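You operate a simulated robot arm through the tools that you are given. There is no shell and no other tool. Be economical: measure what you need, move in short steps, check, and stop when the job is done.

You run a simulated two-armed robot. Do the job below in one go: nothing can be reset, and whatever is moved stays where it is left.

## Task
Put the lid from the teal drawer in the parts tray and carry it to the yellow frame.
Fine: the frame on the assembly table; carry the tray in both hands; the drawer ends shut. Where these are worked on the way, their far stop is far enough and under half their travel is too little: teal drawer.
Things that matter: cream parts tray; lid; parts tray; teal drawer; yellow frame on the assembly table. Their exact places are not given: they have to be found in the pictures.

The check looks at the end state, three seconds after you hand in, the way a careful person would. Anything else that was tipped, shoved, dropped, spilled or broken makes it a failure. Lids that push on must go on centred and level and be pressed home; caps that screw on are set level and turned clockwise until they are tight.

## Robot
Two 7-joint arms with four-finger grippers on one trunk, on a base that drives. Base frame: it is fixed to the floor where the robot stands at the start and does not move with it; the origin is under the middle of the robot, x ahead of it, y to its left, z up; the surface under the hand at the start is at about z = 0.76. Readings come in m, degrees, newtons and seconds.
The left shoulder is at the start at [0.04, 0.181, 1.08], the right one opposite. With the tool pointing down near the work surface each hand reaches from about 0.32 to 0.84 m from the robot's upright axis, wherever it stands, measured 20 degrees to its own side. Places, roughly: cream parts tray [0.6, -0.3, 0.8]; parts tray (32x18x5 cm) [0.6, -0.3, 0.8]; teal drawer [0.8, -0.1, 0.6]; yellow frame on the assembly table [0.3, -0.8, 0.8]. Payload 3.67 kg a hand.
Tool frame (each hand has its own): the origin (TCP) lies between the finger pads and is the grasp point; the fingertips stand 0.028 m ahead of it; z points along the fingers, y is the line along which they close. The gripper opens to 0.112 m. The gripper's body begins 0.073 m behind the TCP.
Orientation is that of the tool frame in the base frame, as a unit quaternion [w, x, y, z]. With the fingers straight down and closing along the base's y, the tool's x points along the base's -x, its y along +y and its z along -z.

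## Interface
- The arms move only by the tool step_arm. It takes "left_rows", "right_rows" or both (then of equal length, played together; a hand with none holds still); each is a list of rows, each a list of 7 numbers: the shift along the tool's x, y, z in units of 300 mm (1.0 is 300 mm), then the turn, a rotation vector about the tool's x, y, z in units of 45 degrees (1.0 is 45 degrees), then the finger opening in m, from 0 to 0.112. In form: [[tx, ty, tz, rx, ry, rz, claw], ...]. A call has 1 to 20 rows; each row is the pose to reach, as a shift and turn from the pose commanded when the call began, along the tool's axes at that moment. A call with a number of a shift or a turn outside -1 to 1 is refused whole. Rows are played at 5 a second. More than 0.05 m and 8.6 degrees between two rows, or a gripper value outside its range, and nothing of the call is played. Where a pose cannot be reached the arm comes as near as it can. A force on the tool above 40 N (or 10 N above the force at the start of the call, whichever is more), or a blocked arm, ends the call early, and 0.2 s more pass. The fingers move at their own pace and stop on an object; they squeeze with about 20 N. The grip force told is the motor's: it shows also when the fingers shut on nothing. Time passes only in rows, and 0.2 s behind the last, so rows that repeat a pose let the fingers close. The reply holds the time, the measured pose of the TCP, the force on the tool along the base axes, the opening and the grip force, in the units named above and with some noise, with the torque about the TCP (base axes, N m) and any sound that the robot's microphone picked up.
- Cameras (640 x 400 px; columns grow to the right, rows downward): "scene" is now at [0.0893, -0.0431, 1.3009]; the picture's right is [-0.47, -0.88, 0.00], its down [-0.60, 0.32, -0.73] and it looks along [0.65, -0.34, -0.68] (base axes); focal length 272 px, centre (320, 200). "left" rides on the left gripper at [0.06, 0.018, -0.104] in its tool frame; the picture's right is [-0.29, 0.96, 0.00], its down [-0.80, -0.24, -0.55] and it looks along [-0.53, -0.16, 0.83] (tool axes); focal length 234 px, centre (320, 200). "right" rides on the right gripper at [0.06, -0.018, -0.104] in its tool frame; the picture's right is [0.29, 0.96, 0.00], its down [-0.80, 0.24, -0.55] and it looks along [-0.53, 0.16, 0.83] (tool axes); focal length 234 px, centre (320, 200).
- grab_frame(camera): a new picture of that camera. No time passes.
- slide_trunk(by): slides the trunk up (or, below 0, down) by that many m; the arms and the scene camera ride with it, the base frame stays. It gives what a move gives, with no picture.
- steer(legs): drives the robot by 1 to 6 legs, each [ahead, left, turn to the left] in m, m and degrees, along the robot's own axes; the way and the turn of a leg run together, so that a leg with both is an arc; at most 1.5 m and 180 degrees a leg. The arms and the cameras ride along, it lands a little off, and it stops where it bumps. It gives what a move gives.
- aim_head(pan, tilt): turns the head with the scene camera to pan (to the left, within 86 degrees either way) and tilt (down, from -29 to 69), counted from straight ahead of the robot. It gives what a move gives.
- point_at(camera, pixels): for up to 12 pixels [column, row] of the newest picture of that camera ("zoom" is the newest enlarged one), the place [x, y, z] in the base frame of the surface seen there, good to about 0.002 m, but the place of the scene camera against the robot may be out by one fixed shift of up to 0.012 m in any direction. No time passes.
- enlarge(camera, box): a new picture of the part [left, top, right, bottom] of that camera's present view, enlarged. No time passes.
- sign_off(): hands the job in; it is judged then, once.

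Work in short steps. Measure before you move; look again where a grasp or a placing could have gone wrong, and mend it. You have 80 turns and 62 pictures in all, those below and enlarged ones among them. Open the grippers and draw the arms clear of the work before you hand the job in, unless the task says otherwise; then end with one line.

The tools are called after "Call:" as a command line: name --argument value ..., lists and objects as JSON in quotes. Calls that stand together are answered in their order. step_arm: Moves the arms, as the interface text tells. Its arguments: {"type":"object","properties":{"left_rows":{"type":"array"},"right_rows":{"type":"array"}},"required":[]} The other tools are called the same way: slide_trunk (by) slides the trunk up or down; steer (legs) drives the base; aim_head (pan, tilt) turns the head that bears the scene camera; grab_frame (camera) takes a picture; point_at (camera, pixels) gives the place of the surface under pixels of a picture; enlarge (camera, box) takes an enlarged picture of a part of a camera's view; sign_off () hands the job in.

At the start:

```text
time_s: 0.0
left_ee_pos: [0.5074, -0.0018, 1.07]
left_ee_rot: [0.0, 0.0, 1.0, 0.001]
left_contact_force: [-0.4, -1.3, -0.2]
left_moment: [-0.02, 0.0, -0.02]
left_width: 0.112
left_gripper_force: 0.0
right_ee_pos: [0.464, -0.3562, 1.0817]
right_ee_rot: [0.0, 0.0, 1.0, 0.0]
right_contact_force: [0.5, 0.7, -0.8]
right_moment: [0.01, 0.01, 0.03]
right_width: 0.112
right_gripper_force: 0.0
trunk travel left (down, up): [-0.2, 0.314]
robot x, y, heading: [0.001, 0.0001, -0.1]
head pan, tilt: [-27.8, 42.7]
```

scene: 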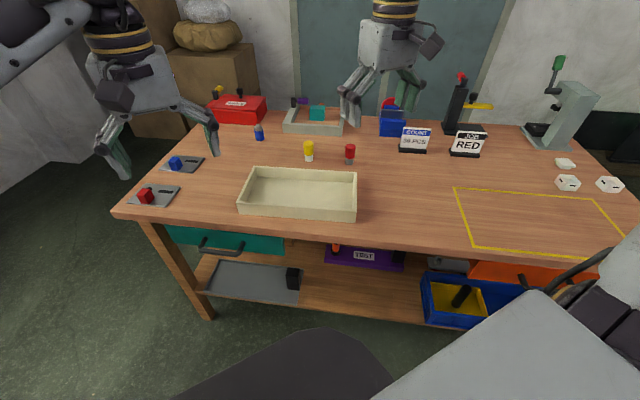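
right: 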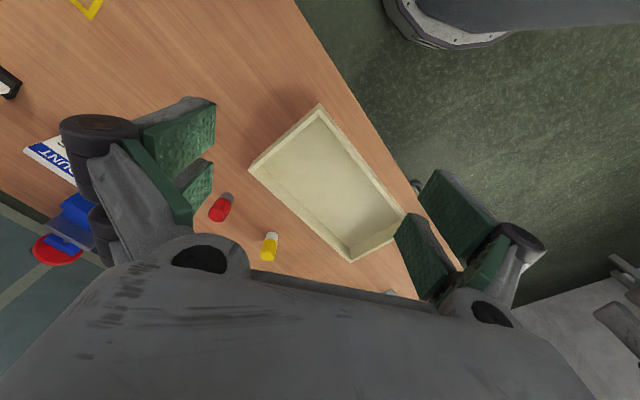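
left: 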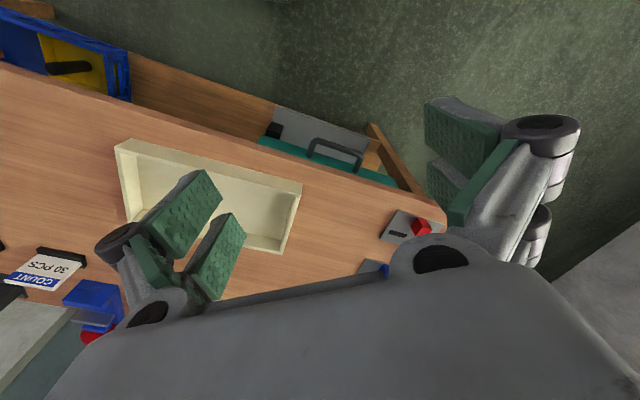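

The scene shows the tray around (298,192), the teal drawer with its handle at about (222,248), and the yellow frame at about (540,222). I measure these points.

Call:
point_at --camera "scene" --pixels '[[250, 169], [357, 173], [355, 221], [239, 213], [300, 195], [455, 188], [590, 199], [625, 258], [474, 246], [203, 242], [240, 250], [222, 252]]'

Call:
enlarge --camera "scene" --box '[110, 130, 370, 330]'

```text
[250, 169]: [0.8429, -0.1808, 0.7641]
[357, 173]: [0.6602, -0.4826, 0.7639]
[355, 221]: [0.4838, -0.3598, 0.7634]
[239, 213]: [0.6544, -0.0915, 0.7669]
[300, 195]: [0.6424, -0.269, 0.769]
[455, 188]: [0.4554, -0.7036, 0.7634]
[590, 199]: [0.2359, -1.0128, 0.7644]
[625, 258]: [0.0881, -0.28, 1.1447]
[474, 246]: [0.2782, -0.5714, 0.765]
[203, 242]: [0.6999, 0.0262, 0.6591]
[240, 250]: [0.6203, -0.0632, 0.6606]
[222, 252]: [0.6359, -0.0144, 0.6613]
```

```text
2.00 times, centred on (240, 230) of scene
```

zoom: 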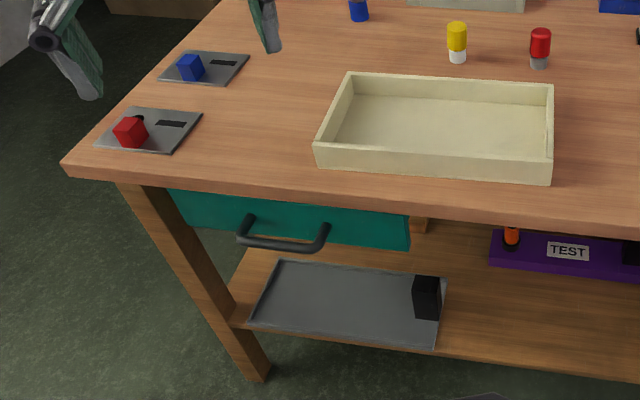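

I measure the handle, the drawer front, the table edge and the tray rim more exactly in the zoom.

Call:
point_at --camera "zoom" --pixels '[[242, 240], [280, 243], [320, 246], [248, 218], [324, 228], [180, 205], [408, 240], [70, 172], [600, 230], [350, 76], [551, 86], [318, 150]]'

Call:
point_at --camera "scene" --pixels '[[249, 170], [357, 172], [298, 169], [357, 195], [300, 215], [240, 207], [244, 190], [110, 212], [600, 256], [270, 130], [340, 130], [310, 153]]'

```text
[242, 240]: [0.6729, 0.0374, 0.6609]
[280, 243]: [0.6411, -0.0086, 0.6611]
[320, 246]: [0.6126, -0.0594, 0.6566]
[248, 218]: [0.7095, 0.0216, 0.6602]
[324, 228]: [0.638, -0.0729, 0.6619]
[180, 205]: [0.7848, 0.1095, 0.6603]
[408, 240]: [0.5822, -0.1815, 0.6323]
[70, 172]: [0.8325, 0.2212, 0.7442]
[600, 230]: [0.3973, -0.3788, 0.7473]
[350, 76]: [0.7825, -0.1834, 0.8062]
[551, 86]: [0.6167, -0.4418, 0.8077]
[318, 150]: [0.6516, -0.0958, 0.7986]
```

```text
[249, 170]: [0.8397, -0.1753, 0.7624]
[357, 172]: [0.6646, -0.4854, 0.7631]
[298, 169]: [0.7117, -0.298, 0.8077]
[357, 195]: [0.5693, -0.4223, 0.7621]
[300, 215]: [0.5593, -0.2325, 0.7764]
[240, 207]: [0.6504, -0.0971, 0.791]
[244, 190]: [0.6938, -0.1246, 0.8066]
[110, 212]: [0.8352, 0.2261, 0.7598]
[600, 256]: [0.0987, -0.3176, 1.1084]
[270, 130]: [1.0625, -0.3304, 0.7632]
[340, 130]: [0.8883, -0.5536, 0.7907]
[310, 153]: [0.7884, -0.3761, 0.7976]
```

The table's front is turned about -35°, so I square the robot to it. I shift left so the drawer and tray are in front, and back off a little for room to pull the drawer.

Call:
steer --legs '[[0, 0, -35], [-0.1, 0.15, 0]]'

Call:
aim_head --pan 10 --tilt 45

Call:
grab_frame --camera "scene"

```text
time_s: 3.3
left_ee_pos: [0.4175, -0.1118, 1.0705]
left_ee_rot: [0.0, 0.301, 0.954, 0.0]
left_contact_force: [0.4, 0.7, 0.5]
left_moment: [-0.02, 0.01, -0.01]
left_width: 0.1118
left_gripper_force: 0.0
right_ee_pos: [0.1788, -0.3775, 1.0818]
right_ee_rot: [0.0, 0.301, 0.954, 0.0]
right_contact_force: [0.1, 0.2, -0.5]
right_moment: [-0.02, -0.02, 0.03]
right_width: 0.1119
right_gripper_force: 0.2
trunk travel left (down, up): [-0.2, 0.314]
robot x, y, heading: [0.0042, 0.1767, -35.1]
head pan, tilt: [-27.8, 42.7]
```

```text
time_s: 4.4
left_ee_pos: [0.4185, -0.1123, 1.0709]
left_ee_rot: [0.001, 0.301, 0.954, 0.0]
left_contact_force: [0.6, 0.0, -0.1]
left_moment: [-0.05, -0.02, 0.03]
left_width: 0.1122
left_gripper_force: 0.0
right_ee_pos: [0.1778, -0.3792, 1.0823]
right_ee_rot: [0.0, 0.3, 0.954, -0.001]
right_contact_force: [0.4, -0.2, -0.2]
right_moment: [-0.02, 0.01, -0.02]
right_width: 0.1119
right_gripper_force: 0.1
trunk travel left (down, up): [-0.2, 0.314]
robot x, y, heading: [0.0057, 0.18, -35.3]
head pan, tilt: [10.0, 45.0]
```

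```text
57 pictures are left
```

scene: 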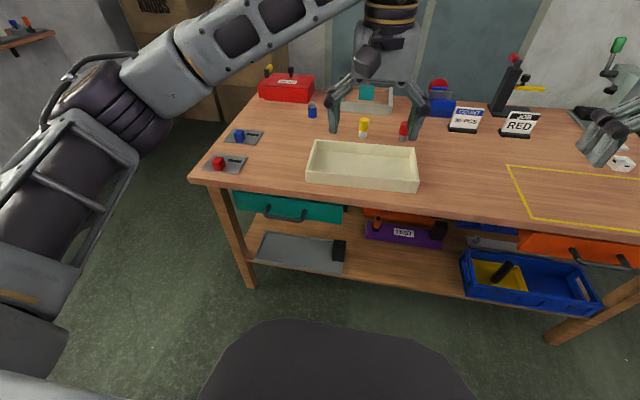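

Now squared up, with the handle near (287,214). I zoom in on the drawer.

Call:
enlarge --camera "scene" --box '[190, 120, 430, 270]'

Call:
point_at --camera "zoom" --pixels '[[205, 242], [255, 254], [300, 258], [208, 225], [312, 240], [180, 225], [400, 250], [45, 155], [570, 220], [312, 180], [606, 192], [606, 85]]'

```text
2.67 times, centred on (310, 195) of scene
```

zoom: 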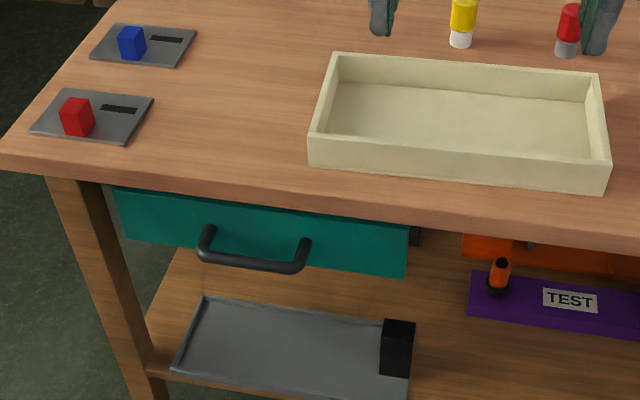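

```text
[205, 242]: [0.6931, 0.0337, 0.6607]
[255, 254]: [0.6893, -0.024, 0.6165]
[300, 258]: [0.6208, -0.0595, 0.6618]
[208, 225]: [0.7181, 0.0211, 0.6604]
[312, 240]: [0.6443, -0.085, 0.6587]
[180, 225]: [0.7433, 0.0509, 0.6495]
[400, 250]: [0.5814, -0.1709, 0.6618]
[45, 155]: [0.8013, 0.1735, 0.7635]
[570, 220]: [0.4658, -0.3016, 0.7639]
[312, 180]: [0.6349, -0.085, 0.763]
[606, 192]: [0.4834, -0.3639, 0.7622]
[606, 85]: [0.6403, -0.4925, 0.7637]
```

The drawer bar is at about (0.643, -0.011, 0.656). I lower the trunk by 0.1 m, then move the left hand left while starting to turn it to close vertically.

Call:
slide_trunk --by -0.1

Call:
step_arm --left_rows '[[0, 0.1, 0, 0, 0, 0.14, 0.112], [0, 0.2, 0, 0, 0, 0.28, 0.112], [0, 0.3, 0, 0, 0, 0.42, 0.112], [0, 0.4, 0, 0, 0, 0.56, 0.112], [0, 0.5, 0, 0, 0, 0.7, 0.112], [0, 0.6, 0, 0, 0, 0.85, 0.112], [0, 0.7, 0, 0, 0, 1.0, 0.112]]'

```text
time_s: 5.7
left_ee_pos: [0.4168, -0.1132, 0.9692]
left_ee_rot: [0.0, 0.3, 0.954, 0.0]
left_contact_force: [-0.1, -0.4, -0.2]
left_moment: [0.01, 0.03, -0.02]
left_width: 0.1122
left_gripper_force: 0.1
right_ee_pos: [0.1785, -0.3788, 0.9823]
right_ee_rot: [0.0, 0.3, 0.954, 0.0]
right_contact_force: [-0.2, -0.1, 0.0]
right_moment: [0.0, 0.0, 0.01]
right_width: 0.1122
right_gripper_force: 0.1
trunk travel left (down, up): [-0.1, 0.414]
robot x, y, heading: [0.0018, 0.1781, -34.8]
head pan, tilt: [10.0, 45.0]
```

```text
time_s: 7.3
left_ee_pos: [0.5387, 0.0583, 0.9687]
left_ee_rot: [0.0, 0.644, 0.765, 0.0]
left_contact_force: [0.1, -0.5, 0.4]
left_moment: [-0.01, 0.01, -0.02]
left_width: 0.112
left_gripper_force: 0.1
right_ee_pos: [0.1795, -0.3777, 0.9825]
right_ee_rot: [0.0, 0.301, 0.954, 0.0]
right_contact_force: [-1.0, 0.8, -0.3]
right_moment: [0.01, 0.0, 0.01]
right_width: 0.1121
right_gripper_force: 0.0
trunk travel left (down, up): [-0.1, 0.414]
robot x, y, heading: [0.0059, 0.1811, -34.8]
head pan, tilt: [10.0, 45.0]
```

The first half of the turn matches the plan. I turn another 45° about the tool axis while lowering 0.1 m.

Call:
step_arm --left_rows '[[0, 0, 0.05, 0, 0, 0.16, 0.112], [0, 0, 0.1, 0, 0, 0.32, 0.112], [0, 0, 0.15, 0, 0, 0.48, 0.112], [0, 0, 0.2, 0, 0, 0.64, 0.112], [0, 0, 0.26, 0, 0, 0.8, 0.112], [0, 0, 0.33, 0, 0, 0.96, 0.112], [0, 0, 0.33, 0, 0, 1.0, 0.112]]'

```text
time_s: 8.9
left_ee_pos: [0.3669, 0.0639, 0.9064]
left_ee_rot: [0.0, 0.846, 0.533, 0.001]
left_contact_force: [-0.3, -0.4, -0.3]
left_moment: [0.03, -0.02, -0.02]
left_width: 0.1118
left_gripper_force: 0.0
left hand out of reach, approached as far as the arm can: row 2, 3, 4, 5, 6, 7
right_ee_pos: [0.1792, -0.3783, 0.9815]
right_ee_rot: [0.0, 0.301, 0.953, 0.0]
right_contact_force: [-0.1, -0.7, 0.1]
right_moment: [-0.01, 0.05, -0.04]
right_width: 0.112
right_gripper_force: 0.0
trunk travel left (down, up): [-0.1, 0.414]
robot x, y, heading: [0.0046, 0.179, -35.0]
head pan, tilt: [10.0, 45.0]
```

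Reach was lost in the pure-down pose, and the hand sits at u≈0.26. I test whether tipping the fingers forward recovers it, which is the orientation I need anyway.

Call:
step_arm --left_rows '[[0, 0, 0, -0.15, 0, 0, 0.112], [0, 0, 0, -0.3, 0, 0, 0.112], [0, 0, 0, -0.45, 0, 0, 0.112], [0, 0, 0, -0.6, 0, 0, 0.112], [0, 0, 0, -0.75, 0, 0, 0.112]]'

Call:
grab_frame --camera "scene"

```text
time_s: 10.1
left_ee_pos: [0.369, 0.0485, 0.9129]
left_ee_rot: [0.246, 0.809, 0.51, 0.157]
left_contact_force: [0.3, 0.2, -0.2]
left_moment: [0.05, -0.02, 0.0]
left_width: 0.1119
left_gripper_force: 0.0
left hand out of reach, approached as far as the arm can: row 5
right_ee_pos: [0.1787, -0.3802, 0.9803]
right_ee_rot: [0.0, 0.301, 0.954, 0.0]
right_contact_force: [-0.3, -0.3, -0.5]
right_moment: [0.01, -0.04, 0.03]
right_width: 0.1119
right_gripper_force: 0.3
trunk travel left (down, up): [-0.1, 0.414]
robot x, y, heading: [0.0038, 0.1786, -34.9]
head pan, tilt: [10.0, 45.0]
```

```text
55 pictures are left
```

scene: 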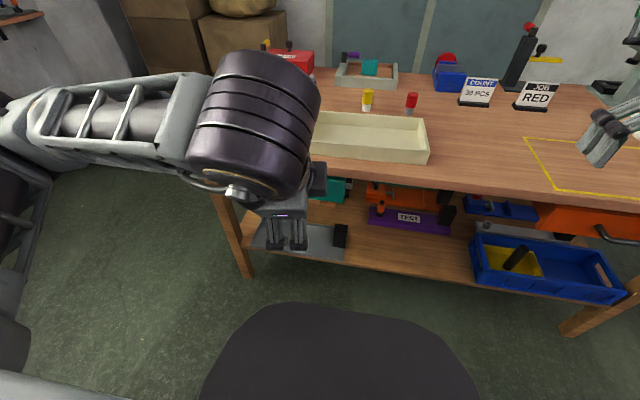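

The tipped pose is reachable and the hand is tilted about 34° so far. I now go toward the pre-grasp 0.1 m short of the bar, completing the tilt to 60° and correcting the yaw.

Call:
step_arm --left_rows '[[0.033, 0.017, 0.115, -0.072, -0.015, 0.022, 0.1], [0.065, 0.033, 0.23, -0.145, -0.03, 0.044, 0.09], [0.098, 0.05, 0.345, -0.217, -0.044, 0.066, 0.08], [0.13, 0.066, 0.46, -0.29, -0.06, 0.088, 0.07], [0.163, 0.083, 0.575, -0.36, -0.074, 0.11, 0.07], [0.196, 0.1, 0.69, -0.434, -0.09, 0.131, 0.07], [0.228, 0.116, 0.806, -0.506, -0.103, 0.153, 0.07], [0.261, 0.132, 0.921, -0.578, -0.118, 0.175, 0.07]]'

Call:
grab_frame --camera "left"

Call:
grab_frame --camera "scene"

```text
time_s: 11.9
left_ee_pos: [0.5575, 0.031, 0.7231]
left_ee_rot: [0.415, 0.782, 0.394, 0.246]
left_contact_force: [2.0, -0.9, 2.8]
left_moment: [0.16, 0.26, -0.03]
left_width: 0.0703
left_gripper_force: 0.1
left hand out of reach, approached as far as the arm can: row 1, 2, 3, 4, 5, 8
right_ee_pos: [0.1783, -0.378, 0.9808]
right_ee_rot: [0.0, 0.301, 0.954, 0.0]
right_contact_force: [0.2, 0.4, 0.6]
right_moment: [0.02, 0.01, 0.04]
right_width: 0.112
right_gripper_force: 0.0
trunk travel left (down, up): [-0.1, 0.414]
robot x, y, heading: [0.0026, 0.1808, -34.8]
head pan, tilt: [10.0, 45.0]
```

```text
54 pictures are left
```

left: 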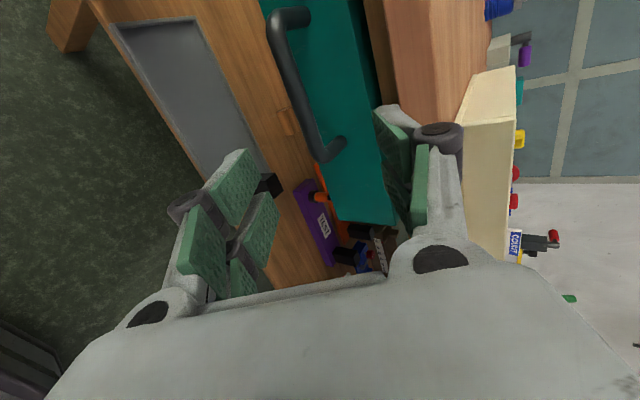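

```text
53 pictures are left
```

scene: 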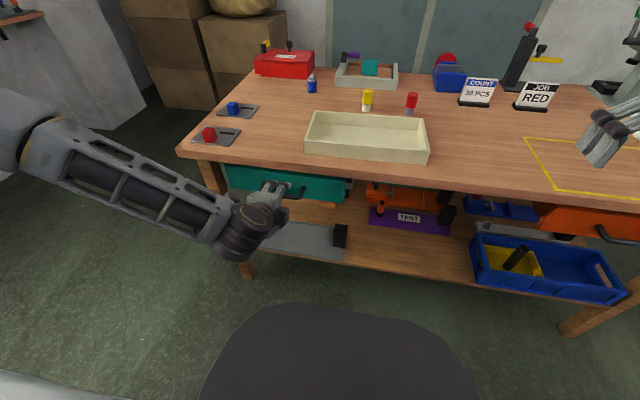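

The hand is in front of the drawer, and the bar runs from (287,30) to (325,160) in the left picture. I measure it with this camera.

Call:
point_at --camera "left" --pixels '[[278, 45], [292, 90], [305, 128], [318, 158], [335, 150], [295, 15], [360, 100], [365, 180], [390, 60], [385, 218]]'

```text
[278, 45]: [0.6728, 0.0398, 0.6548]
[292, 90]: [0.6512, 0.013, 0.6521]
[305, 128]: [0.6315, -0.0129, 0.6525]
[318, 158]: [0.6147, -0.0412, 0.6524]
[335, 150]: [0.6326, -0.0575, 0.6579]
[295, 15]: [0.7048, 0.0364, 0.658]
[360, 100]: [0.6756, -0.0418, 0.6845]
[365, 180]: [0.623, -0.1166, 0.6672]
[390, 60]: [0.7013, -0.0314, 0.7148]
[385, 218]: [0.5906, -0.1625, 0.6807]
```

The bar centre is at about (0.646, -0.003, 0.652), so the tool shift is (0.018, -0.012, 0.112). I advance, then close.

Call:
step_arm --left_rows '[[0.02, -0.013, 0.06, 0, 0, 0, 0.07], [0.04, -0.026, 0.14, 0, 0, 0, 0.07], [0.061, -0.039, 0.22, 0, 0, 0, 0.07], [0.061, -0.039, 0.3, 0, 0, 0, 0.07], [0.061, -0.039, 0.373, 0, 0, 0, 0.07], [0.061, -0.039, 0.373, 0, 0, 0, 0.04], [0.061, -0.039, 0.373, 0, 0, 0, 0.0], [0.061, -0.039, 0.373, 0, 0, 0, 0.0]]'

Call:
grab_frame --camera "left"

```text
time_s: 13.7
left_ee_pos: [0.6141, -0.0074, 0.6688]
left_ee_rot: [0.401, 0.792, 0.392, 0.242]
left_contact_force: [-14.4, 15.1, 18.7]
left_moment: [-0.16, 0.01, -0.63]
left_width: 0.0001
left_gripper_force: 35.5
left hand out of reach, approached as far as the arm can: row 1, 2, 3, 4, 5, 6, 7, 8
right_ee_pos: [0.1792, -0.3784, 0.9808]
right_ee_rot: [0.0, 0.301, 0.954, 0.0]
right_contact_force: [0.2, -0.1, -0.9]
right_moment: [0.06, 0.12, 0.02]
right_width: 0.1118
right_gripper_force: 0.1
trunk travel left (down, up): [-0.1, 0.414]
robot x, y, heading: [0.0033, 0.1773, -34.8]
head pan, tilt: [10.0, 45.0]
stopped in row 8 (left hand): the force on the tool passed its limit at 92 N (the readings are from after the stop); the commanded pose is now the measured one
```

```text
52 pictures are left
```

left: 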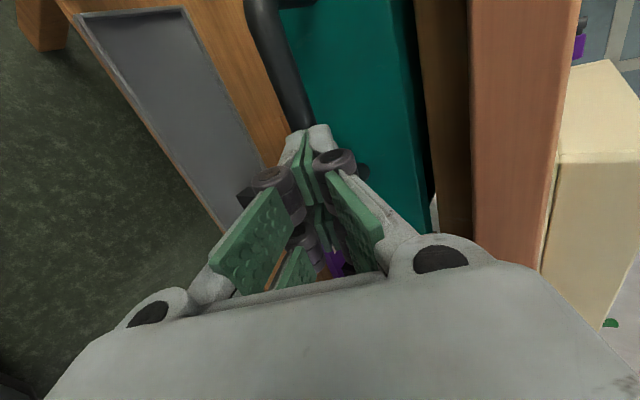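

The arm fell 36 mm short, at its reach, and closed on nothing in front of the bar. I back off along the tool, open, and bring the base 6 cm nearer.

Call:
step_arm --left_rows '[[0, 0, -0.1, 0, 0, 0, 0.0], [0, 0, -0.2, 0, 0, 0, 0.03], [0, 0, -0.3, 0, 0, 0, 0.07], [0, 0, -0.3, 0, 0, 0, 0.07]]'

Call:
steer --legs '[[0.06, 0.02, 0]]'

Call:
grab_frame --camera "left"

```text
time_s: 14.7
left_ee_pos: [0.5547, 0.0316, 0.7204]
left_ee_rot: [0.401, 0.792, 0.392, 0.241]
left_contact_force: [-0.7, 0.7, -0.8]
left_moment: [-0.02, 0.01, -0.01]
left_width: 0.07
left_gripper_force: 0.0
right_ee_pos: [0.1803, -0.378, 0.9803]
right_ee_rot: [0.0, 0.301, 0.954, 0.0]
right_contact_force: [-0.3, 0.4, 0.4]
right_moment: [-0.03, 0.0, -0.03]
right_width: 0.1122
right_gripper_force: 0.0
trunk travel left (down, up): [-0.1, 0.414]
robot x, y, heading: [0.0044, 0.1815, -35.2]
head pan, tilt: [10.0, 45.0]
```

```text
time_s: 15.7
left_ee_pos: [0.6162, 0.0137, 0.7184]
left_ee_rot: [0.4, 0.792, 0.393, 0.242]
left_contact_force: [0.4, 0.2, -0.3]
left_moment: [0.0, -0.02, -0.04]
left_width: 0.07
left_gripper_force: 0.0
right_ee_pos: [0.2427, -0.3951, 0.9802]
right_ee_rot: [-0.002, 0.3, 0.954, 0.001]
right_contact_force: [0.9, -0.2, 0.2]
right_moment: [0.05, 0.04, 0.02]
right_width: 0.1122
right_gripper_force: 0.2
trunk travel left (down, up): [-0.1, 0.414]
robot x, y, heading: [0.063, 0.1588, -35.0]
head pan, tilt: [10.0, 45.0]
```

```text
51 pictures are left
```

left: 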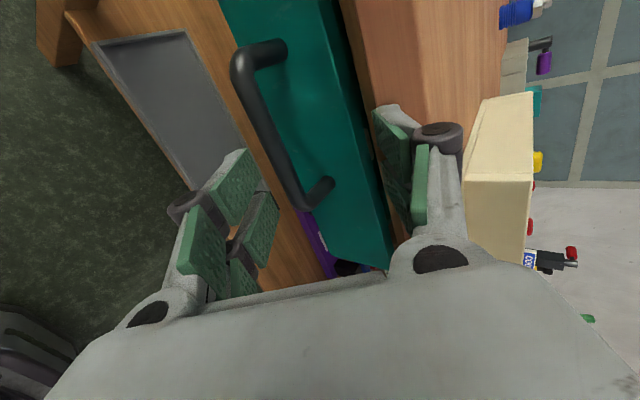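

The base is closer now. I shift the hand down along the tool's y by 36 mm, then advance 62 mm and close.

Call:
step_arm --left_rows '[[0, -0.06, 0, 0, 0, 0, 0.07], [0, -0.119, 0, 0, 0, 0, 0.07], [0, -0.119, 0.07, 0, 0, 0, 0.07], [0, -0.119, 0.14, 0, 0, 0, 0.07], [0, -0.119, 0.207, 0, 0, 0, 0.07], [0, -0.119, 0.207, 0, 0, 0, 0.07]]'

Call:
grab_frame --camera "left"

```text
time_s: 17.1
left_ee_pos: [0.6407, -0.0134, 0.6691]
left_ee_rot: [0.396, 0.792, 0.395, 0.243]
left_contact_force: [0.0, 0.4, 0.3]
left_moment: [0.02, 0.0, 0.03]
left_width: 0.0698
left_gripper_force: 0.1
left hand out of reach, approached as far as the arm can: row 2, 3, 4, 5, 6
right_ee_pos: [0.2401, -0.3964, 0.9809]
right_ee_rot: [0.0, 0.301, 0.954, 0.0]
right_contact_force: [0.2, 0.7, -0.8]
right_moment: [0.01, -0.03, 0.0]
right_width: 0.1119
right_gripper_force: 0.0
trunk travel left (down, up): [-0.1, 0.414]
robot x, y, heading: [0.0626, 0.1608, -35.1]
head pan, tilt: [10.0, 45.0]
```

```text
50 pictures are left
```

left: 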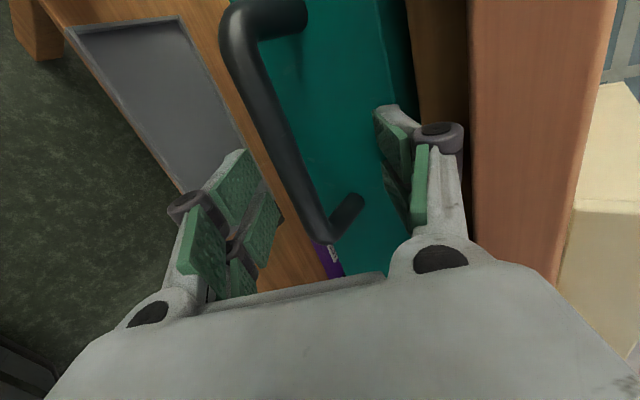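

The bar now lies between the fingers and the height is limited at 0.669. I lower the trunk 15 mm to centre it, then close.

Call:
slide_trunk --by -0.016

Call:
step_arm --left_rows '[[0, 0, 0, 0, 0, 0, 0.04], [0, 0, 0, 0, 0, 0, 0.0], [0, 0, 0, 0, 0, 0, 0.0], [0, 0, 0, 0, 0, 0, 0.0]]'

Call:
grab_frame --camera "left"

```text
time_s: 17.7
left_ee_pos: [0.6401, -0.0136, 0.6505]
left_ee_rot: [0.396, 0.793, 0.395, 0.242]
left_contact_force: [-0.5, 1.1, -0.8]
left_moment: [0.0, 0.02, -0.01]
left_width: 0.0701
left_gripper_force: 0.0
right_ee_pos: [0.2392, -0.3957, 0.965]
right_ee_rot: [-0.001, 0.302, 0.953, 0.0]
right_contact_force: [0.7, -0.9, 0.5]
right_moment: [-0.03, -0.06, -0.01]
right_width: 0.112
right_gripper_force: 0.1
trunk travel left (down, up): [-0.084, 0.43]
robot x, y, heading: [0.0634, 0.1619, -35.0]
head pan, tilt: [10.0, 45.0]
```

```text
time_s: 18.7
left_ee_pos: [0.6412, -0.0141, 0.6525]
left_ee_rot: [0.397, 0.792, 0.395, 0.242]
left_contact_force: [0.2, -1.1, 6.8]
left_moment: [-1.66, 1.15, 1.45]
left_width: 0.0169
left_gripper_force: 45.3
right_ee_pos: [0.2411, -0.3957, 0.9633]
right_ee_rot: [0.0, 0.3, 0.954, 0.0]
right_contact_force: [0.5, 0.8, 0.1]
right_moment: [0.0, -0.05, -0.02]
right_width: 0.112
right_gripper_force: 0.0
trunk travel left (down, up): [-0.084, 0.43]
robot x, y, heading: [0.0637, 0.1616, -34.8]
head pan, tilt: [10.0, 45.0]
```

```text
49 pictures are left
```

left: 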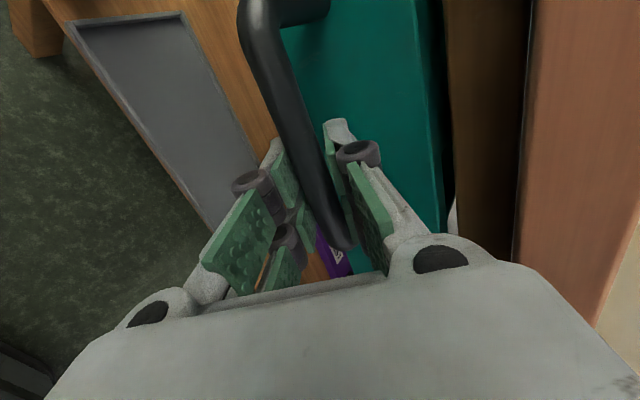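

The bar is gripped, with width 17 mm. I pull the drawer by driving the base straight back 0.12 m and checking.

Call:
steer --legs '[[-0.12, 0, 0]]'

Call:
grab_frame --camera "scene"

```text
time_s: 20.0
left_ee_pos: [0.5422, 0.058, 0.6521]
left_ee_rot: [0.396, 0.792, 0.397, 0.244]
left_contact_force: [9.6, 11.0, 14.1]
left_moment: [-1.46, 0.96, 1.48]
left_width: 0.0167
left_gripper_force: 45.5
right_ee_pos: [0.1414, -0.3254, 0.9657]
right_ee_rot: [0.0, 0.301, 0.954, 0.0]
right_contact_force: [0.4, 0.3, 0.3]
right_moment: [-0.03, -0.04, -0.02]
right_width: 0.1118
right_gripper_force: 0.0
trunk travel left (down, up): [-0.084, 0.43]
robot x, y, heading: [-0.0343, 0.2269, -35.0]
head pan, tilt: [10.0, 45.0]
```

```text
48 pictures are left
```

scene: 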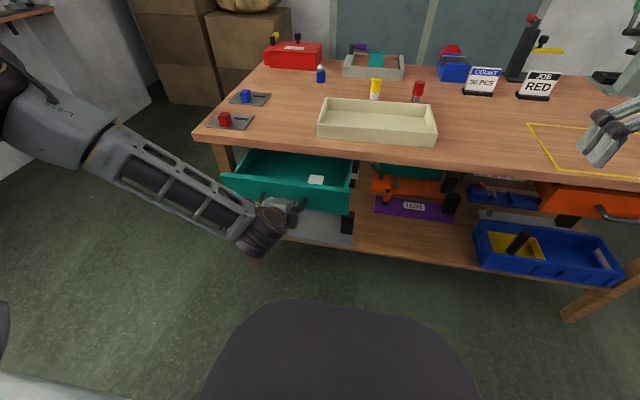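

The drawer opened 0.12 m and a small white lid is visible at (315,180). I pull further in two legs.

Call:
steer --legs '[[-0.08, 0, 0]]'

Call:
steer --legs '[[-0.06, 0, 0]]'

Call:
grab_frame --camera "scene"

```text
time_s: 21.0
left_ee_pos: [0.4785, 0.103, 0.6518]
left_ee_rot: [0.395, 0.791, 0.398, 0.245]
left_contact_force: [7.4, 9.1, 11.5]
left_moment: [-1.45, 0.97, 1.51]
left_width: 0.0168
left_gripper_force: 44.9
right_ee_pos: [0.0761, -0.2791, 0.9659]
right_ee_rot: [0.001, 0.301, 0.954, 0.001]
right_contact_force: [0.5, 0.2, 0.3]
right_moment: [-0.02, -0.06, 0.0]
right_width: 0.1119
right_gripper_force: 0.1
trunk travel left (down, up): [-0.084, 0.43]
robot x, y, heading: [-0.0965, 0.2777, -34.9]
head pan, tilt: [10.0, 45.0]
```

```text
time_s: 22.0
left_ee_pos: [0.43, 0.1393, 0.6516]
left_ee_rot: [0.395, 0.79, 0.398, 0.246]
left_contact_force: [6.6, 7.8, 12.2]
left_moment: [-1.46, 1.03, 1.45]
left_width: 0.0167
left_gripper_force: 44.7
right_ee_pos: [0.0248, -0.2458, 0.9658]
right_ee_rot: [0.001, 0.3, 0.954, 0.0]
right_contact_force: [-0.5, 0.3, 1.0]
right_moment: [0.0, -0.03, 0.01]
right_width: 0.1118
right_gripper_force: 0.0
trunk travel left (down, up): [-0.084, 0.43]
robot x, y, heading: [-0.1454, 0.3088, -34.9]
head pan, tilt: [10.0, 45.0]
```

```text
47 pictures are left
```

scene: 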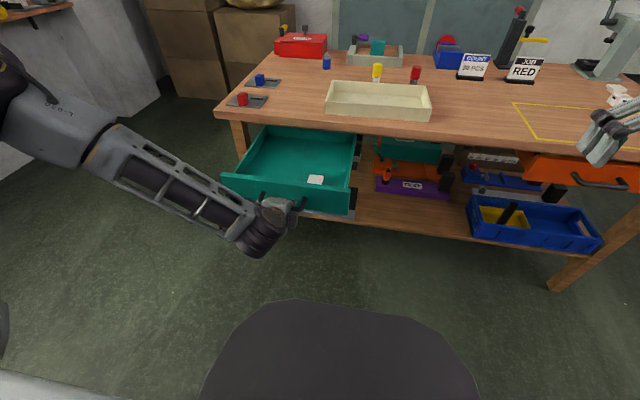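

The drawer is out 0.26 m. I open the left hand and back off along the tool axis, then look at the lid.

Call:
step_arm --left_rows '[[0, 0, 0, 0, 0, 0, 0.04], [0, 0, 0, 0, 0, 0, 0.07], [0, 0, -0.1, 0, 0, 0, 0.07], [0, 0, -0.2, 0, 0, 0, 0.07], [0, 0, -0.3, 0, 0, 0, 0.07]]'

Call:
enlarge --camera "scene" --box '[220, 110, 380, 210]'

Call:
point_at --camera "zoom" --pixels '[[380, 276], [350, 280], [415, 282], [372, 295], [390, 265], [340, 200], [530, 90], [545, 250], [30, 265], [180, 80], [300, 315], [500, 335]]'

```text
time_s: 23.2
left_ee_pos: [0.3655, 0.1792, 0.7029]
left_ee_rot: [0.395, 0.791, 0.399, 0.245]
left_contact_force: [0.2, 0.2, 1.0]
left_moment: [0.0, -0.01, 0.0]
left_width: 0.0701
left_gripper_force: 0.0
right_ee_pos: [0.0261, -0.2448, 0.9645]
right_ee_rot: [0.001, 0.3, 0.954, 0.0]
right_contact_force: [-0.3, -0.7, 1.5]
right_moment: [-0.05, -0.01, 0.01]
right_width: 0.1119
right_gripper_force: 0.1
trunk travel left (down, up): [-0.084, 0.43]
robot x, y, heading: [-0.1486, 0.311, -35.0]
head pan, tilt: [10.0, 45.0]
```

```text
4.00 times, centred on (300, 160) of scene
```

zoom: 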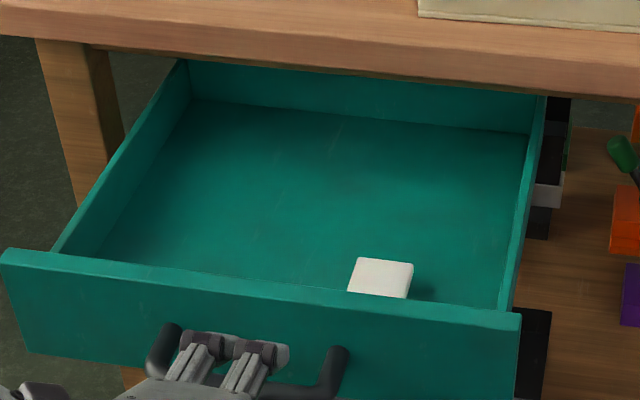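

```text
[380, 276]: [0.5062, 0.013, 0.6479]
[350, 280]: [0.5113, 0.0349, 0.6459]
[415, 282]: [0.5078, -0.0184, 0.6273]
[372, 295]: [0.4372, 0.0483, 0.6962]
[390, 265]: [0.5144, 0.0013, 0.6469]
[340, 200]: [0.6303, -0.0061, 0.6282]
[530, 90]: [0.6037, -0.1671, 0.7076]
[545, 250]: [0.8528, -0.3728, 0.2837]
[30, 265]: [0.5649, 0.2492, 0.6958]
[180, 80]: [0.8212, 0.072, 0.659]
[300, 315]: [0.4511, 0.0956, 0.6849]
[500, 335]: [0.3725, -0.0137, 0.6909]
```

The lid is a white piece of about 4.5 cm at (0.503, 0.013), top z≈0.647, drawer floor 0.627. The right hand already points down, so I strafe left 0.24 m to bring the lid in front of it, leaving the left hand in its handle pose.

Call:
step_arm --left_rows '[[0, 0, -0.05, 0, 0, 0, 0.07], [0, 0, -0.1, 0, 0, 0, 0.07]]'

Call:
steer --legs '[[0, 0.24, 0]]'

Call:
grab_frame --camera "scene"

```text
time_s: 23.8
left_ee_pos: [0.3498, 0.1845, 0.7156]
left_ee_rot: [0.394, 0.791, 0.399, 0.245]
left_contact_force: [0.3, -0.8, 0.0]
left_moment: [-0.02, 0.0, 0.04]
left_width: 0.0702
left_gripper_force: 0.1
left hand out of reach, approached as far as the arm can: row 2
right_ee_pos: [0.0285, -0.2466, 0.9638]
right_ee_rot: [0.0, 0.3, 0.954, 0.001]
right_contact_force: [-0.1, -0.1, 0.4]
right_moment: [-0.01, 0.0, 0.02]
right_width: 0.1117
right_gripper_force: 0.1
trunk travel left (down, up): [-0.084, 0.43]
robot x, y, heading: [-0.1515, 0.3124, -35.1]
head pan, tilt: [10.0, 45.0]
```

```text
time_s: 25.6
left_ee_pos: [0.488, 0.3834, 0.7154]
left_ee_rot: [0.394, 0.791, 0.399, 0.245]
left_contact_force: [0.3, -0.1, 0.5]
left_moment: [-0.03, -0.02, 0.03]
left_width: 0.0701
left_gripper_force: 0.1
right_ee_pos: [0.1662, -0.0481, 0.9661]
right_ee_rot: [0.0, 0.3, 0.954, -0.001]
right_contact_force: [0.8, 0.8, -0.4]
right_moment: [-0.01, 0.04, -0.02]
right_width: 0.112
right_gripper_force: 0.0
trunk travel left (down, up): [-0.084, 0.43]
robot x, y, heading: [-0.0126, 0.5055, -35.1]
head pan, tilt: [10.0, 45.0]
```

```text
45 pictures are left
```

scene: 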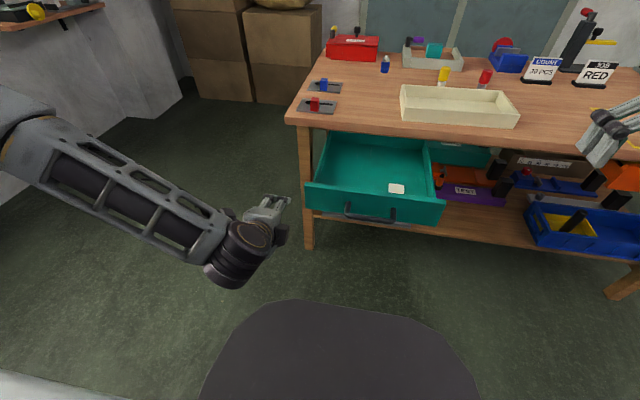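

The right hand is at table coordinates (0.164, 0.056) and the lid at (0.405, 0.299). I move above the lid, lowering to about z 0.83.

Call:
step_arm --right_rows '[[-0.1, 0.1, 0, 0, 0, 0, 0.1], [-0.2, 0.2, 0, 0, 0, 0, 0.08], [-0.3, 0.3, 0, 0, 0, 0, 0.08], [-0.4, 0.4, 0, 0, 0, 0, 0.08], [-0.5, 0.5, 0.05, 0, 0, 0, 0.08], [-0.6, 0.6, 0.12, 0, 0, 0, 0.08], [-0.7, 0.7, 0.2, 0, 0, 0, 0.08], [-0.77, 0.78, 0.3, 0, 0, 0, 0.08], [-0.8, 0.81, 0.44, 0, 0, 0, 0.08]]'

Call:
grab_frame --camera "right"

```text
time_s: 27.6
left_ee_pos: [0.4865, 0.3817, 0.7151]
left_ee_rot: [0.394, 0.791, 0.398, 0.246]
left_contact_force: [0.9, 0.4, -0.1]
left_moment: [0.02, -0.03, -0.05]
left_width: 0.0699
left_gripper_force: 0.1
right_ee_pos: [0.4141, 0.0052, 0.8396]
right_ee_rot: [0.0, 0.301, 0.954, 0.001]
right_contact_force: [-0.4, -0.4, -0.5]
right_moment: [0.02, 0.02, 0.0]
right_width: 0.0799
right_gripper_force: 0.1
right hand out of reach, approached as far as the arm can: row 6, 7, 8, 9
trunk travel left (down, up): [-0.084, 0.43]
robot x, y, heading: [-0.0106, 0.5062, -34.9]
head pan, tilt: [10.0, 45.0]
```

```text
44 pictures are left
```

right: 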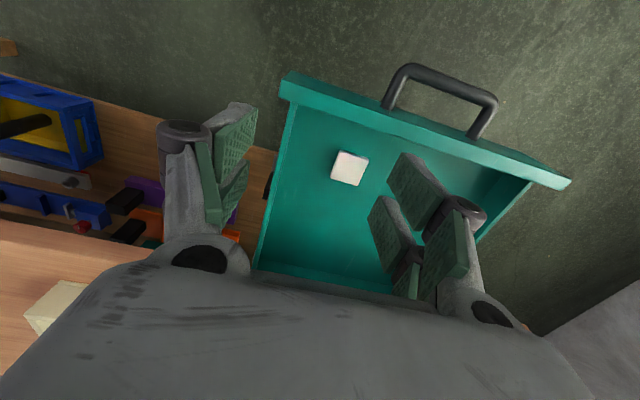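

The arm stopped short at (0.336, 0.242). I measure the lid from the right camera at (350,168), and the base front in the scene, before driving closer.

Call:
point_at --camera "right" --pixels '[[350, 168], [338, 151], [368, 160], [360, 186], [331, 177], [300, 200], [340, 105], [450, 80]]'

Call:
point_at --camera "scene" --pixels '[[340, 303], [300, 300], [400, 312], [350, 215]]'

```text
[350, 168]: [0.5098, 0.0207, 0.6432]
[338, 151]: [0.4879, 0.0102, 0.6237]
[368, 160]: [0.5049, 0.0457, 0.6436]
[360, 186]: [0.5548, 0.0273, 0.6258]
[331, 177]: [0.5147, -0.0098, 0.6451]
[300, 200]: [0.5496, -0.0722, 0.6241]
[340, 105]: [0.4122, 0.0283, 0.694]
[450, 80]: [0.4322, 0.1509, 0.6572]
```

```text
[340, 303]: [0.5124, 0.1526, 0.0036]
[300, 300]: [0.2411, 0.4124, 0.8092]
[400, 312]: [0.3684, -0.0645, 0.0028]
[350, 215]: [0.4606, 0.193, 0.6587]
```

The lid centre is (0.510, 0.021), top z 0.644. I drive 0.15 m ahead and 0.08 m left to give the right arm comfortable reach.

Call:
steer --legs '[[0.14, 0.08, 0]]'

```text
time_s: 29.1
left_ee_pos: [0.6477, 0.3683, 0.714]
left_ee_rot: [0.394, 0.791, 0.398, 0.245]
left_contact_force: [0.9, 0.1, -0.9]
left_moment: [-0.01, 0.0, -0.01]
left_width: 0.0698
left_gripper_force: 0.1
right_ee_pos: [0.5761, -0.0095, 0.8402]
right_ee_rot: [0.0, 0.3, 0.954, 0.0]
right_contact_force: [1.2, -0.4, -1.0]
right_moment: [-0.01, 0.02, 0.0]
right_width: 0.08
right_gripper_force: 0.0
trunk travel left (down, up): [-0.084, 0.43]
robot x, y, heading: [0.1497, 0.4927, -35.1]
head pan, tilt: [10.0, 45.0]
```

I move over the lid to z≈0.74 and check alignment with the right camera.

Call:
step_arm --right_rows '[[0.12, -0.02, 0, 0, 0, 0, 0.08], [0.238, -0.043, 0.05, 0, 0, 0, 0.08], [0.238, -0.043, 0.15, 0, 0, 0, 0.08], [0.238, -0.043, 0.25, 0, 0, 0, 0.08], [0.238, -0.043, 0.33, 0, 0, 0, 0.08]]'

Call:
grab_frame --camera "right"

```text
time_s: 30.2
left_ee_pos: [0.6463, 0.3688, 0.7161]
left_ee_rot: [0.394, 0.791, 0.398, 0.244]
left_contact_force: [0.1, -0.9, -0.1]
left_moment: [-0.01, 0.01, -0.02]
left_width: 0.0701
left_gripper_force: 0.2
right_ee_pos: [0.5099, 0.0211, 0.7411]
right_ee_rot: [0.001, 0.301, 0.954, 0.001]
right_contact_force: [0.9, 0.4, 0.4]
right_moment: [0.01, 0.0, 0.01]
right_width: 0.0802
right_gripper_force: 0.0
trunk travel left (down, up): [-0.084, 0.43]
robot x, y, heading: [0.1458, 0.4984, -34.8]
head pan, tilt: [10.0, 45.0]
```

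```text
43 pictures are left
```

right: 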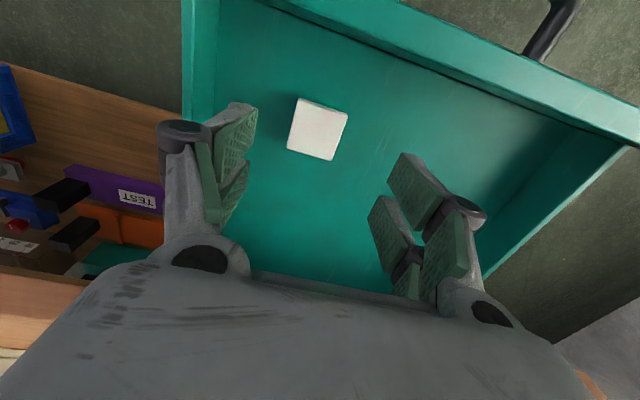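

The lid sits at (317,129), between the fingers. I measure it once more before descending.

Call:
point_at --camera "right" --pixels '[[317, 130], [304, 101], [346, 113], [332, 157], [290, 148], [345, 165]]'

```text
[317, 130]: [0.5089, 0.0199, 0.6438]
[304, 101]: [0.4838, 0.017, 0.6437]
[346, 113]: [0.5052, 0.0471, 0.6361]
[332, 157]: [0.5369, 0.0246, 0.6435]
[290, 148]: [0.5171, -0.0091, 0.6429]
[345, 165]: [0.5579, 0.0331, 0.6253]
```

The lid is centred under the hand, with its edges about parallel to the drawer. I descend to z 0.658 and close.

Call:
step_arm --right_rows '[[0, 0, 0.08, 0, 0, 0, 0.08], [0, 0, 0.16, 0, 0, 0, 0.08], [0, 0, 0.22, 0, 0, 0, 0.08], [0, 0, 0.276, 0, 0, 0, 0.08], [0, 0, 0.276, 0, 0, 0, 0.05], [0, 0, 0.276, 0, 0, 0, 0.0], [0, 0, 0.276, 0, 0, 0, 0.0]]'

```text
time_s: 31.9
left_ee_pos: [0.647, 0.3686, 0.7162]
left_ee_rot: [0.394, 0.791, 0.398, 0.246]
left_contact_force: [-0.4, 0.1, -0.7]
left_moment: [0.0, 0.0, 0.02]
left_width: 0.0698
left_gripper_force: 0.1
right_ee_pos: [0.5099, 0.0218, 0.6588]
right_ee_rot: [0.001, 0.299, 0.954, 0.0]
right_contact_force: [-0.5, 0.4, 0.0]
right_moment: [0.01, -0.03, 0.02]
right_width: 0.0429
right_gripper_force: 19.8
trunk travel left (down, up): [-0.084, 0.43]
robot x, y, heading: [0.1418, 0.4921, -34.7]
head pan, tilt: [10.0, 45.0]
```

The lid is gripped at 43 mm. I lift it straight up 0.26 m and check it.

Call:
step_arm --right_rows '[[0, 0, -0.1, 0, 0, 0, 0.0], [0, 0, -0.22, 0, 0, 0, 0.0], [0, 0, -0.36, 0, 0, 0, 0.0], [0, 0, -0.5, 0, 0, 0, 0.0], [0, 0, -0.64, 0, 0, 0, 0.0], [0, 0, -0.78, 0, 0, 0, 0.0], [0, 0, -0.86, 0, 0, 0, 0.0]]'

Call:
grab_frame --camera "right"

```text
time_s: 33.5
left_ee_pos: [0.6471, 0.3669, 0.7158]
left_ee_rot: [0.394, 0.791, 0.398, 0.245]
left_contact_force: [0.2, 0.2, 0.2]
left_moment: [0.01, -0.03, -0.03]
left_width: 0.0698
left_gripper_force: 0.0
right_ee_pos: [0.5089, 0.0199, 0.9177]
right_ee_rot: [0.0, 0.3, 0.954, 0.001]
right_contact_force: [0.2, -0.2, 0.9]
right_moment: [-0.02, -0.02, 0.01]
right_width: 0.0429
right_gripper_force: 19.6
trunk travel left (down, up): [-0.084, 0.43]
robot x, y, heading: [0.1482, 0.4946, -35.2]
head pan, tilt: [10.0, 45.0]
```

```text
42 pictures are left
```

right: 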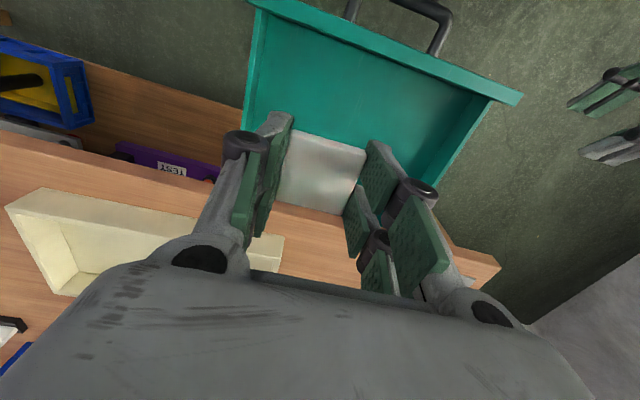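

The lid is held well. I back up and strafe right so the left hand is before the drawer handle again, carrying the lid along at z 0.92.

Call:
steer --legs '[[-0.155, 0, 0], [0, -0.31, 0]]'

Call:
grab_frame --camera "left"

```text
time_s: 36.6
left_ee_pos: [0.3405, 0.2024, 0.7155]
left_ee_rot: [0.394, 0.791, 0.398, 0.246]
left_contact_force: [-0.4, -0.3, -0.2]
left_moment: [0.03, 0.03, -0.01]
left_width: 0.0699
left_gripper_force: 0.0
right_ee_pos: [0.2032, -0.1445, 0.9169]
right_ee_rot: [0.0, 0.299, 0.954, 0.0]
right_contact_force: [-0.1, 0.2, -0.2]
right_moment: [0.01, 0.0, 0.02]
right_width: 0.0431
right_gripper_force: 19.9
trunk travel left (down, up): [-0.084, 0.43]
robot x, y, heading: [-0.1585, 0.332, -34.8]
head pan, tilt: [10.0, 45.0]
```

```text
41 pictures are left
```

left: 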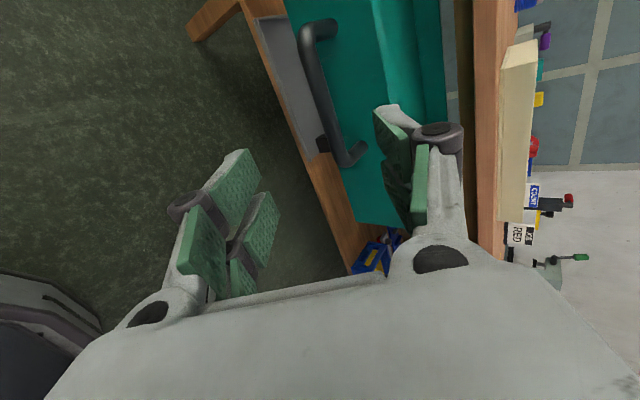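

The handle runs from (312,40) to (348,160) ahead of the fingers. I measure it.

Call:
point_at --camera "left" --pixels '[[308, 50], [318, 90], [328, 125], [340, 155], [350, 160]]'

```text
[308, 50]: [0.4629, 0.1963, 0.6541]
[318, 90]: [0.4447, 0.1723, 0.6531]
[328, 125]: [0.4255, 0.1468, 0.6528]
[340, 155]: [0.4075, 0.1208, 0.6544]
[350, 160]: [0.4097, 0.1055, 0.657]
```

The bar is 0.107 m ahead and 62 mm below. I advance most of the way by arm, then creep the base 25 mm ahead.

Call:
step_arm --left_rows '[[0, 0.0, 0.1, 0, 0, 0, 0.07], [0, 0.0, 0.2, 0, 0, 0, 0.07], [0, 0.0, 0.3, 0, 0, 0, 0.07], [0, 0.0, 0.37, 0, 0, 0, 0.07]]'

Call:
grab_frame --camera "left"

```text
time_s: 37.6
left_ee_pos: [0.4193, 0.1566, 0.6504]
left_ee_rot: [0.394, 0.791, 0.399, 0.245]
left_contact_force: [0.4, 0.4, 0.1]
left_moment: [0.0, 0.03, 0.02]
left_width: 0.0702
left_gripper_force: 0.1
right_ee_pos: [0.2043, -0.145, 0.9178]
right_ee_rot: [0.0, 0.3, 0.954, 0.001]
right_contact_force: [0.4, -0.1, -0.4]
right_moment: [-0.02, 0.02, 0.0]
right_width: 0.0429
right_gripper_force: 19.9
trunk travel left (down, up): [-0.084, 0.43]
robot x, y, heading: [-0.1558, 0.3274, -34.6]
head pan, tilt: [10.0, 45.0]
```

```text
40 pictures are left
```

left: 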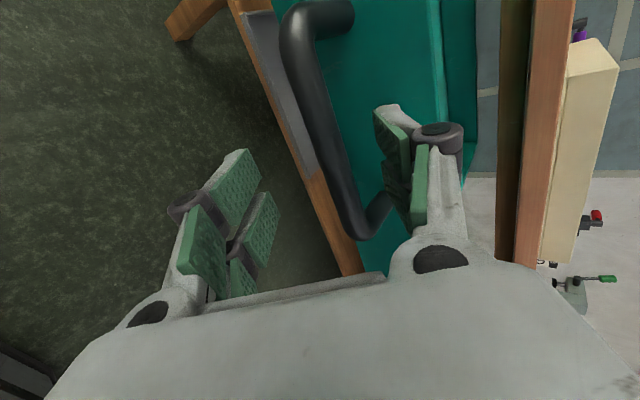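

The bar is 16 mm ahead of the TCP, between the fingers. I creep 12 mm ahead and close.

Call:
steer --legs '[[0.012, 0, 0]]'

Call:
step_arm --left_rows '[[0, 0, 0, 0, 0, 0, 0.04], [0, 0, 0, 0, 0, 0, 0.0], [0, 0, 0, 0, 0, 0, 0.0], [0, 0, 0, 0, 0, 0, 0.0]]'

```text
time_s: 38.4
left_ee_pos: [0.4285, 0.1489, 0.651]
left_ee_rot: [0.394, 0.79, 0.399, 0.246]
left_contact_force: [0.7, -0.3, -0.3]
left_moment: [0.0, 0.0, -0.02]
left_width: 0.0699
left_gripper_force: 0.1
right_ee_pos: [0.2146, -0.1522, 0.9162]
right_ee_rot: [-0.001, 0.3, 0.954, 0.001]
right_contact_force: [0.7, 0.3, 0.0]
right_moment: [0.04, 0.02, -0.04]
right_width: 0.0429
right_gripper_force: 20.2
trunk travel left (down, up): [-0.084, 0.43]
robot x, y, heading: [-0.15, 0.324, -35.2]
head pan, tilt: [10.0, 45.0]
```

```text
time_s: 39.4
left_ee_pos: [0.4297, 0.1489, 0.6534]
left_ee_rot: [0.397, 0.789, 0.4, 0.246]
left_contact_force: [1.5, -1.2, 18.1]
left_moment: [-1.75, 1.11, 1.39]
left_width: 0.0166
left_gripper_force: 45.3
right_ee_pos: [0.2139, -0.1494, 0.9175]
right_ee_rot: [0.0, 0.3, 0.954, 0.001]
right_contact_force: [0.0, -0.4, 0.4]
right_moment: [0.0, -0.01, 0.0]
right_width: 0.043
right_gripper_force: 20.1
trunk travel left (down, up): [-0.084, 0.43]
robot x, y, heading: [-0.1483, 0.3221, -34.9]
head pan, tilt: [10.0, 45.0]
```

The handle is gripped again. I push the drawer home by driving 0.255 m ahead.

Call:
steer --legs '[[0.15, 0, 0], [0.1, 0, 0]]'

Call:
steer --legs '[[0.015, 0, 0]]'

Call:
grab_frame --camera "scene"

```text
time_s: 41.5
left_ee_pos: [0.633, 0.0025, 0.6528]
left_ee_rot: [0.397, 0.791, 0.397, 0.244]
left_contact_force: [-17.5, -24.3, 18.7]
left_moment: [-1.94, 1.22, 0.69]
left_width: 0.0171
left_gripper_force: 45.2
right_ee_pos: [0.4173, -0.2954, 0.9166]
right_ee_rot: [0.001, 0.3, 0.954, 0.002]
right_contact_force: [-0.2, -1.0, -0.2]
right_moment: [0.03, 0.03, 0.0]
right_width: 0.0425
right_gripper_force: 20.1
trunk travel left (down, up): [-0.084, 0.43]
robot x, y, heading: [0.0554, 0.1763, -35.0]
head pan, tilt: [10.0, 45.0]
```

```text
time_s: 42.3
left_ee_pos: [0.6441, -0.006, 0.6523]
left_ee_rot: [0.397, 0.791, 0.397, 0.243]
left_contact_force: [-8.7, -7.8, -2.0]
left_moment: [-1.64, 1.15, 1.16]
left_width: 0.0166
left_gripper_force: 45.2
right_ee_pos: [0.4304, -0.3044, 0.9166]
right_ee_rot: [0.0, 0.3, 0.954, 0.002]
right_contact_force: [-0.6, 0.6, 1.1]
right_moment: [0.0, 0.01, -0.02]
right_width: 0.0431
right_gripper_force: 20.0
trunk travel left (down, up): [-0.084, 0.43]
robot x, y, heading: [0.0701, 0.1686, -34.6]
head pan, tilt: [10.0, 45.0]
```

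```text
39 pictures are left
```

scene: 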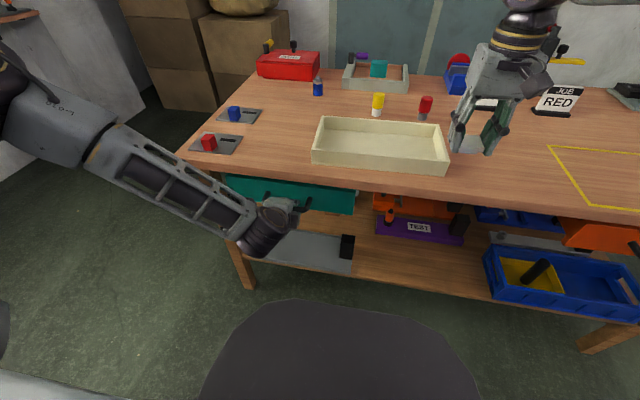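

By the numbers the drawer is within about 2 mm of shut. I give it one more gentle 10 mm push to seat it.

Call:
steer --legs '[[0.01, 0, 0]]'

Call:
enlarge --camera "scene" --box '[200, 110, 400, 260]'

```text
time_s: 43.1
left_ee_pos: [0.6456, -0.0068, 0.6529]
left_ee_rot: [0.395, 0.79, 0.403, 0.237]
left_contact_force: [-8.5, 6.6, 10.7]
left_moment: [-1.63, 1.18, 1.57]
left_width: 0.0162
left_gripper_force: 44.8
right_ee_pos: [0.4369, -0.305, 0.9183]
right_ee_rot: [0.002, 0.299, 0.954, 0.0]
right_contact_force: [1.3, -1.0, -0.3]
right_moment: [0.01, 0.01, 0.0]
right_width: 0.043
right_gripper_force: 19.5
trunk travel left (down, up): [-0.084, 0.43]
robot x, y, heading: [0.0762, 0.1673, -34.9]
head pan, tilt: [10.0, 45.0]
stopped in leg 1: the force on the tool passed its limit at 43 N (the readings are from after the stop); the commanded pose is now the measured one
```

```text
2.67 times, centred on (300, 185) of scene
```

zoom: 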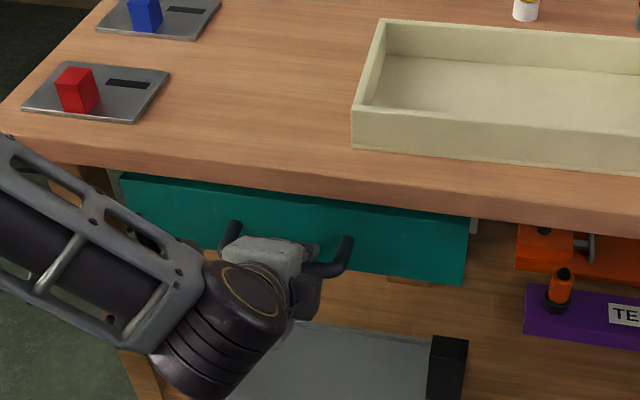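

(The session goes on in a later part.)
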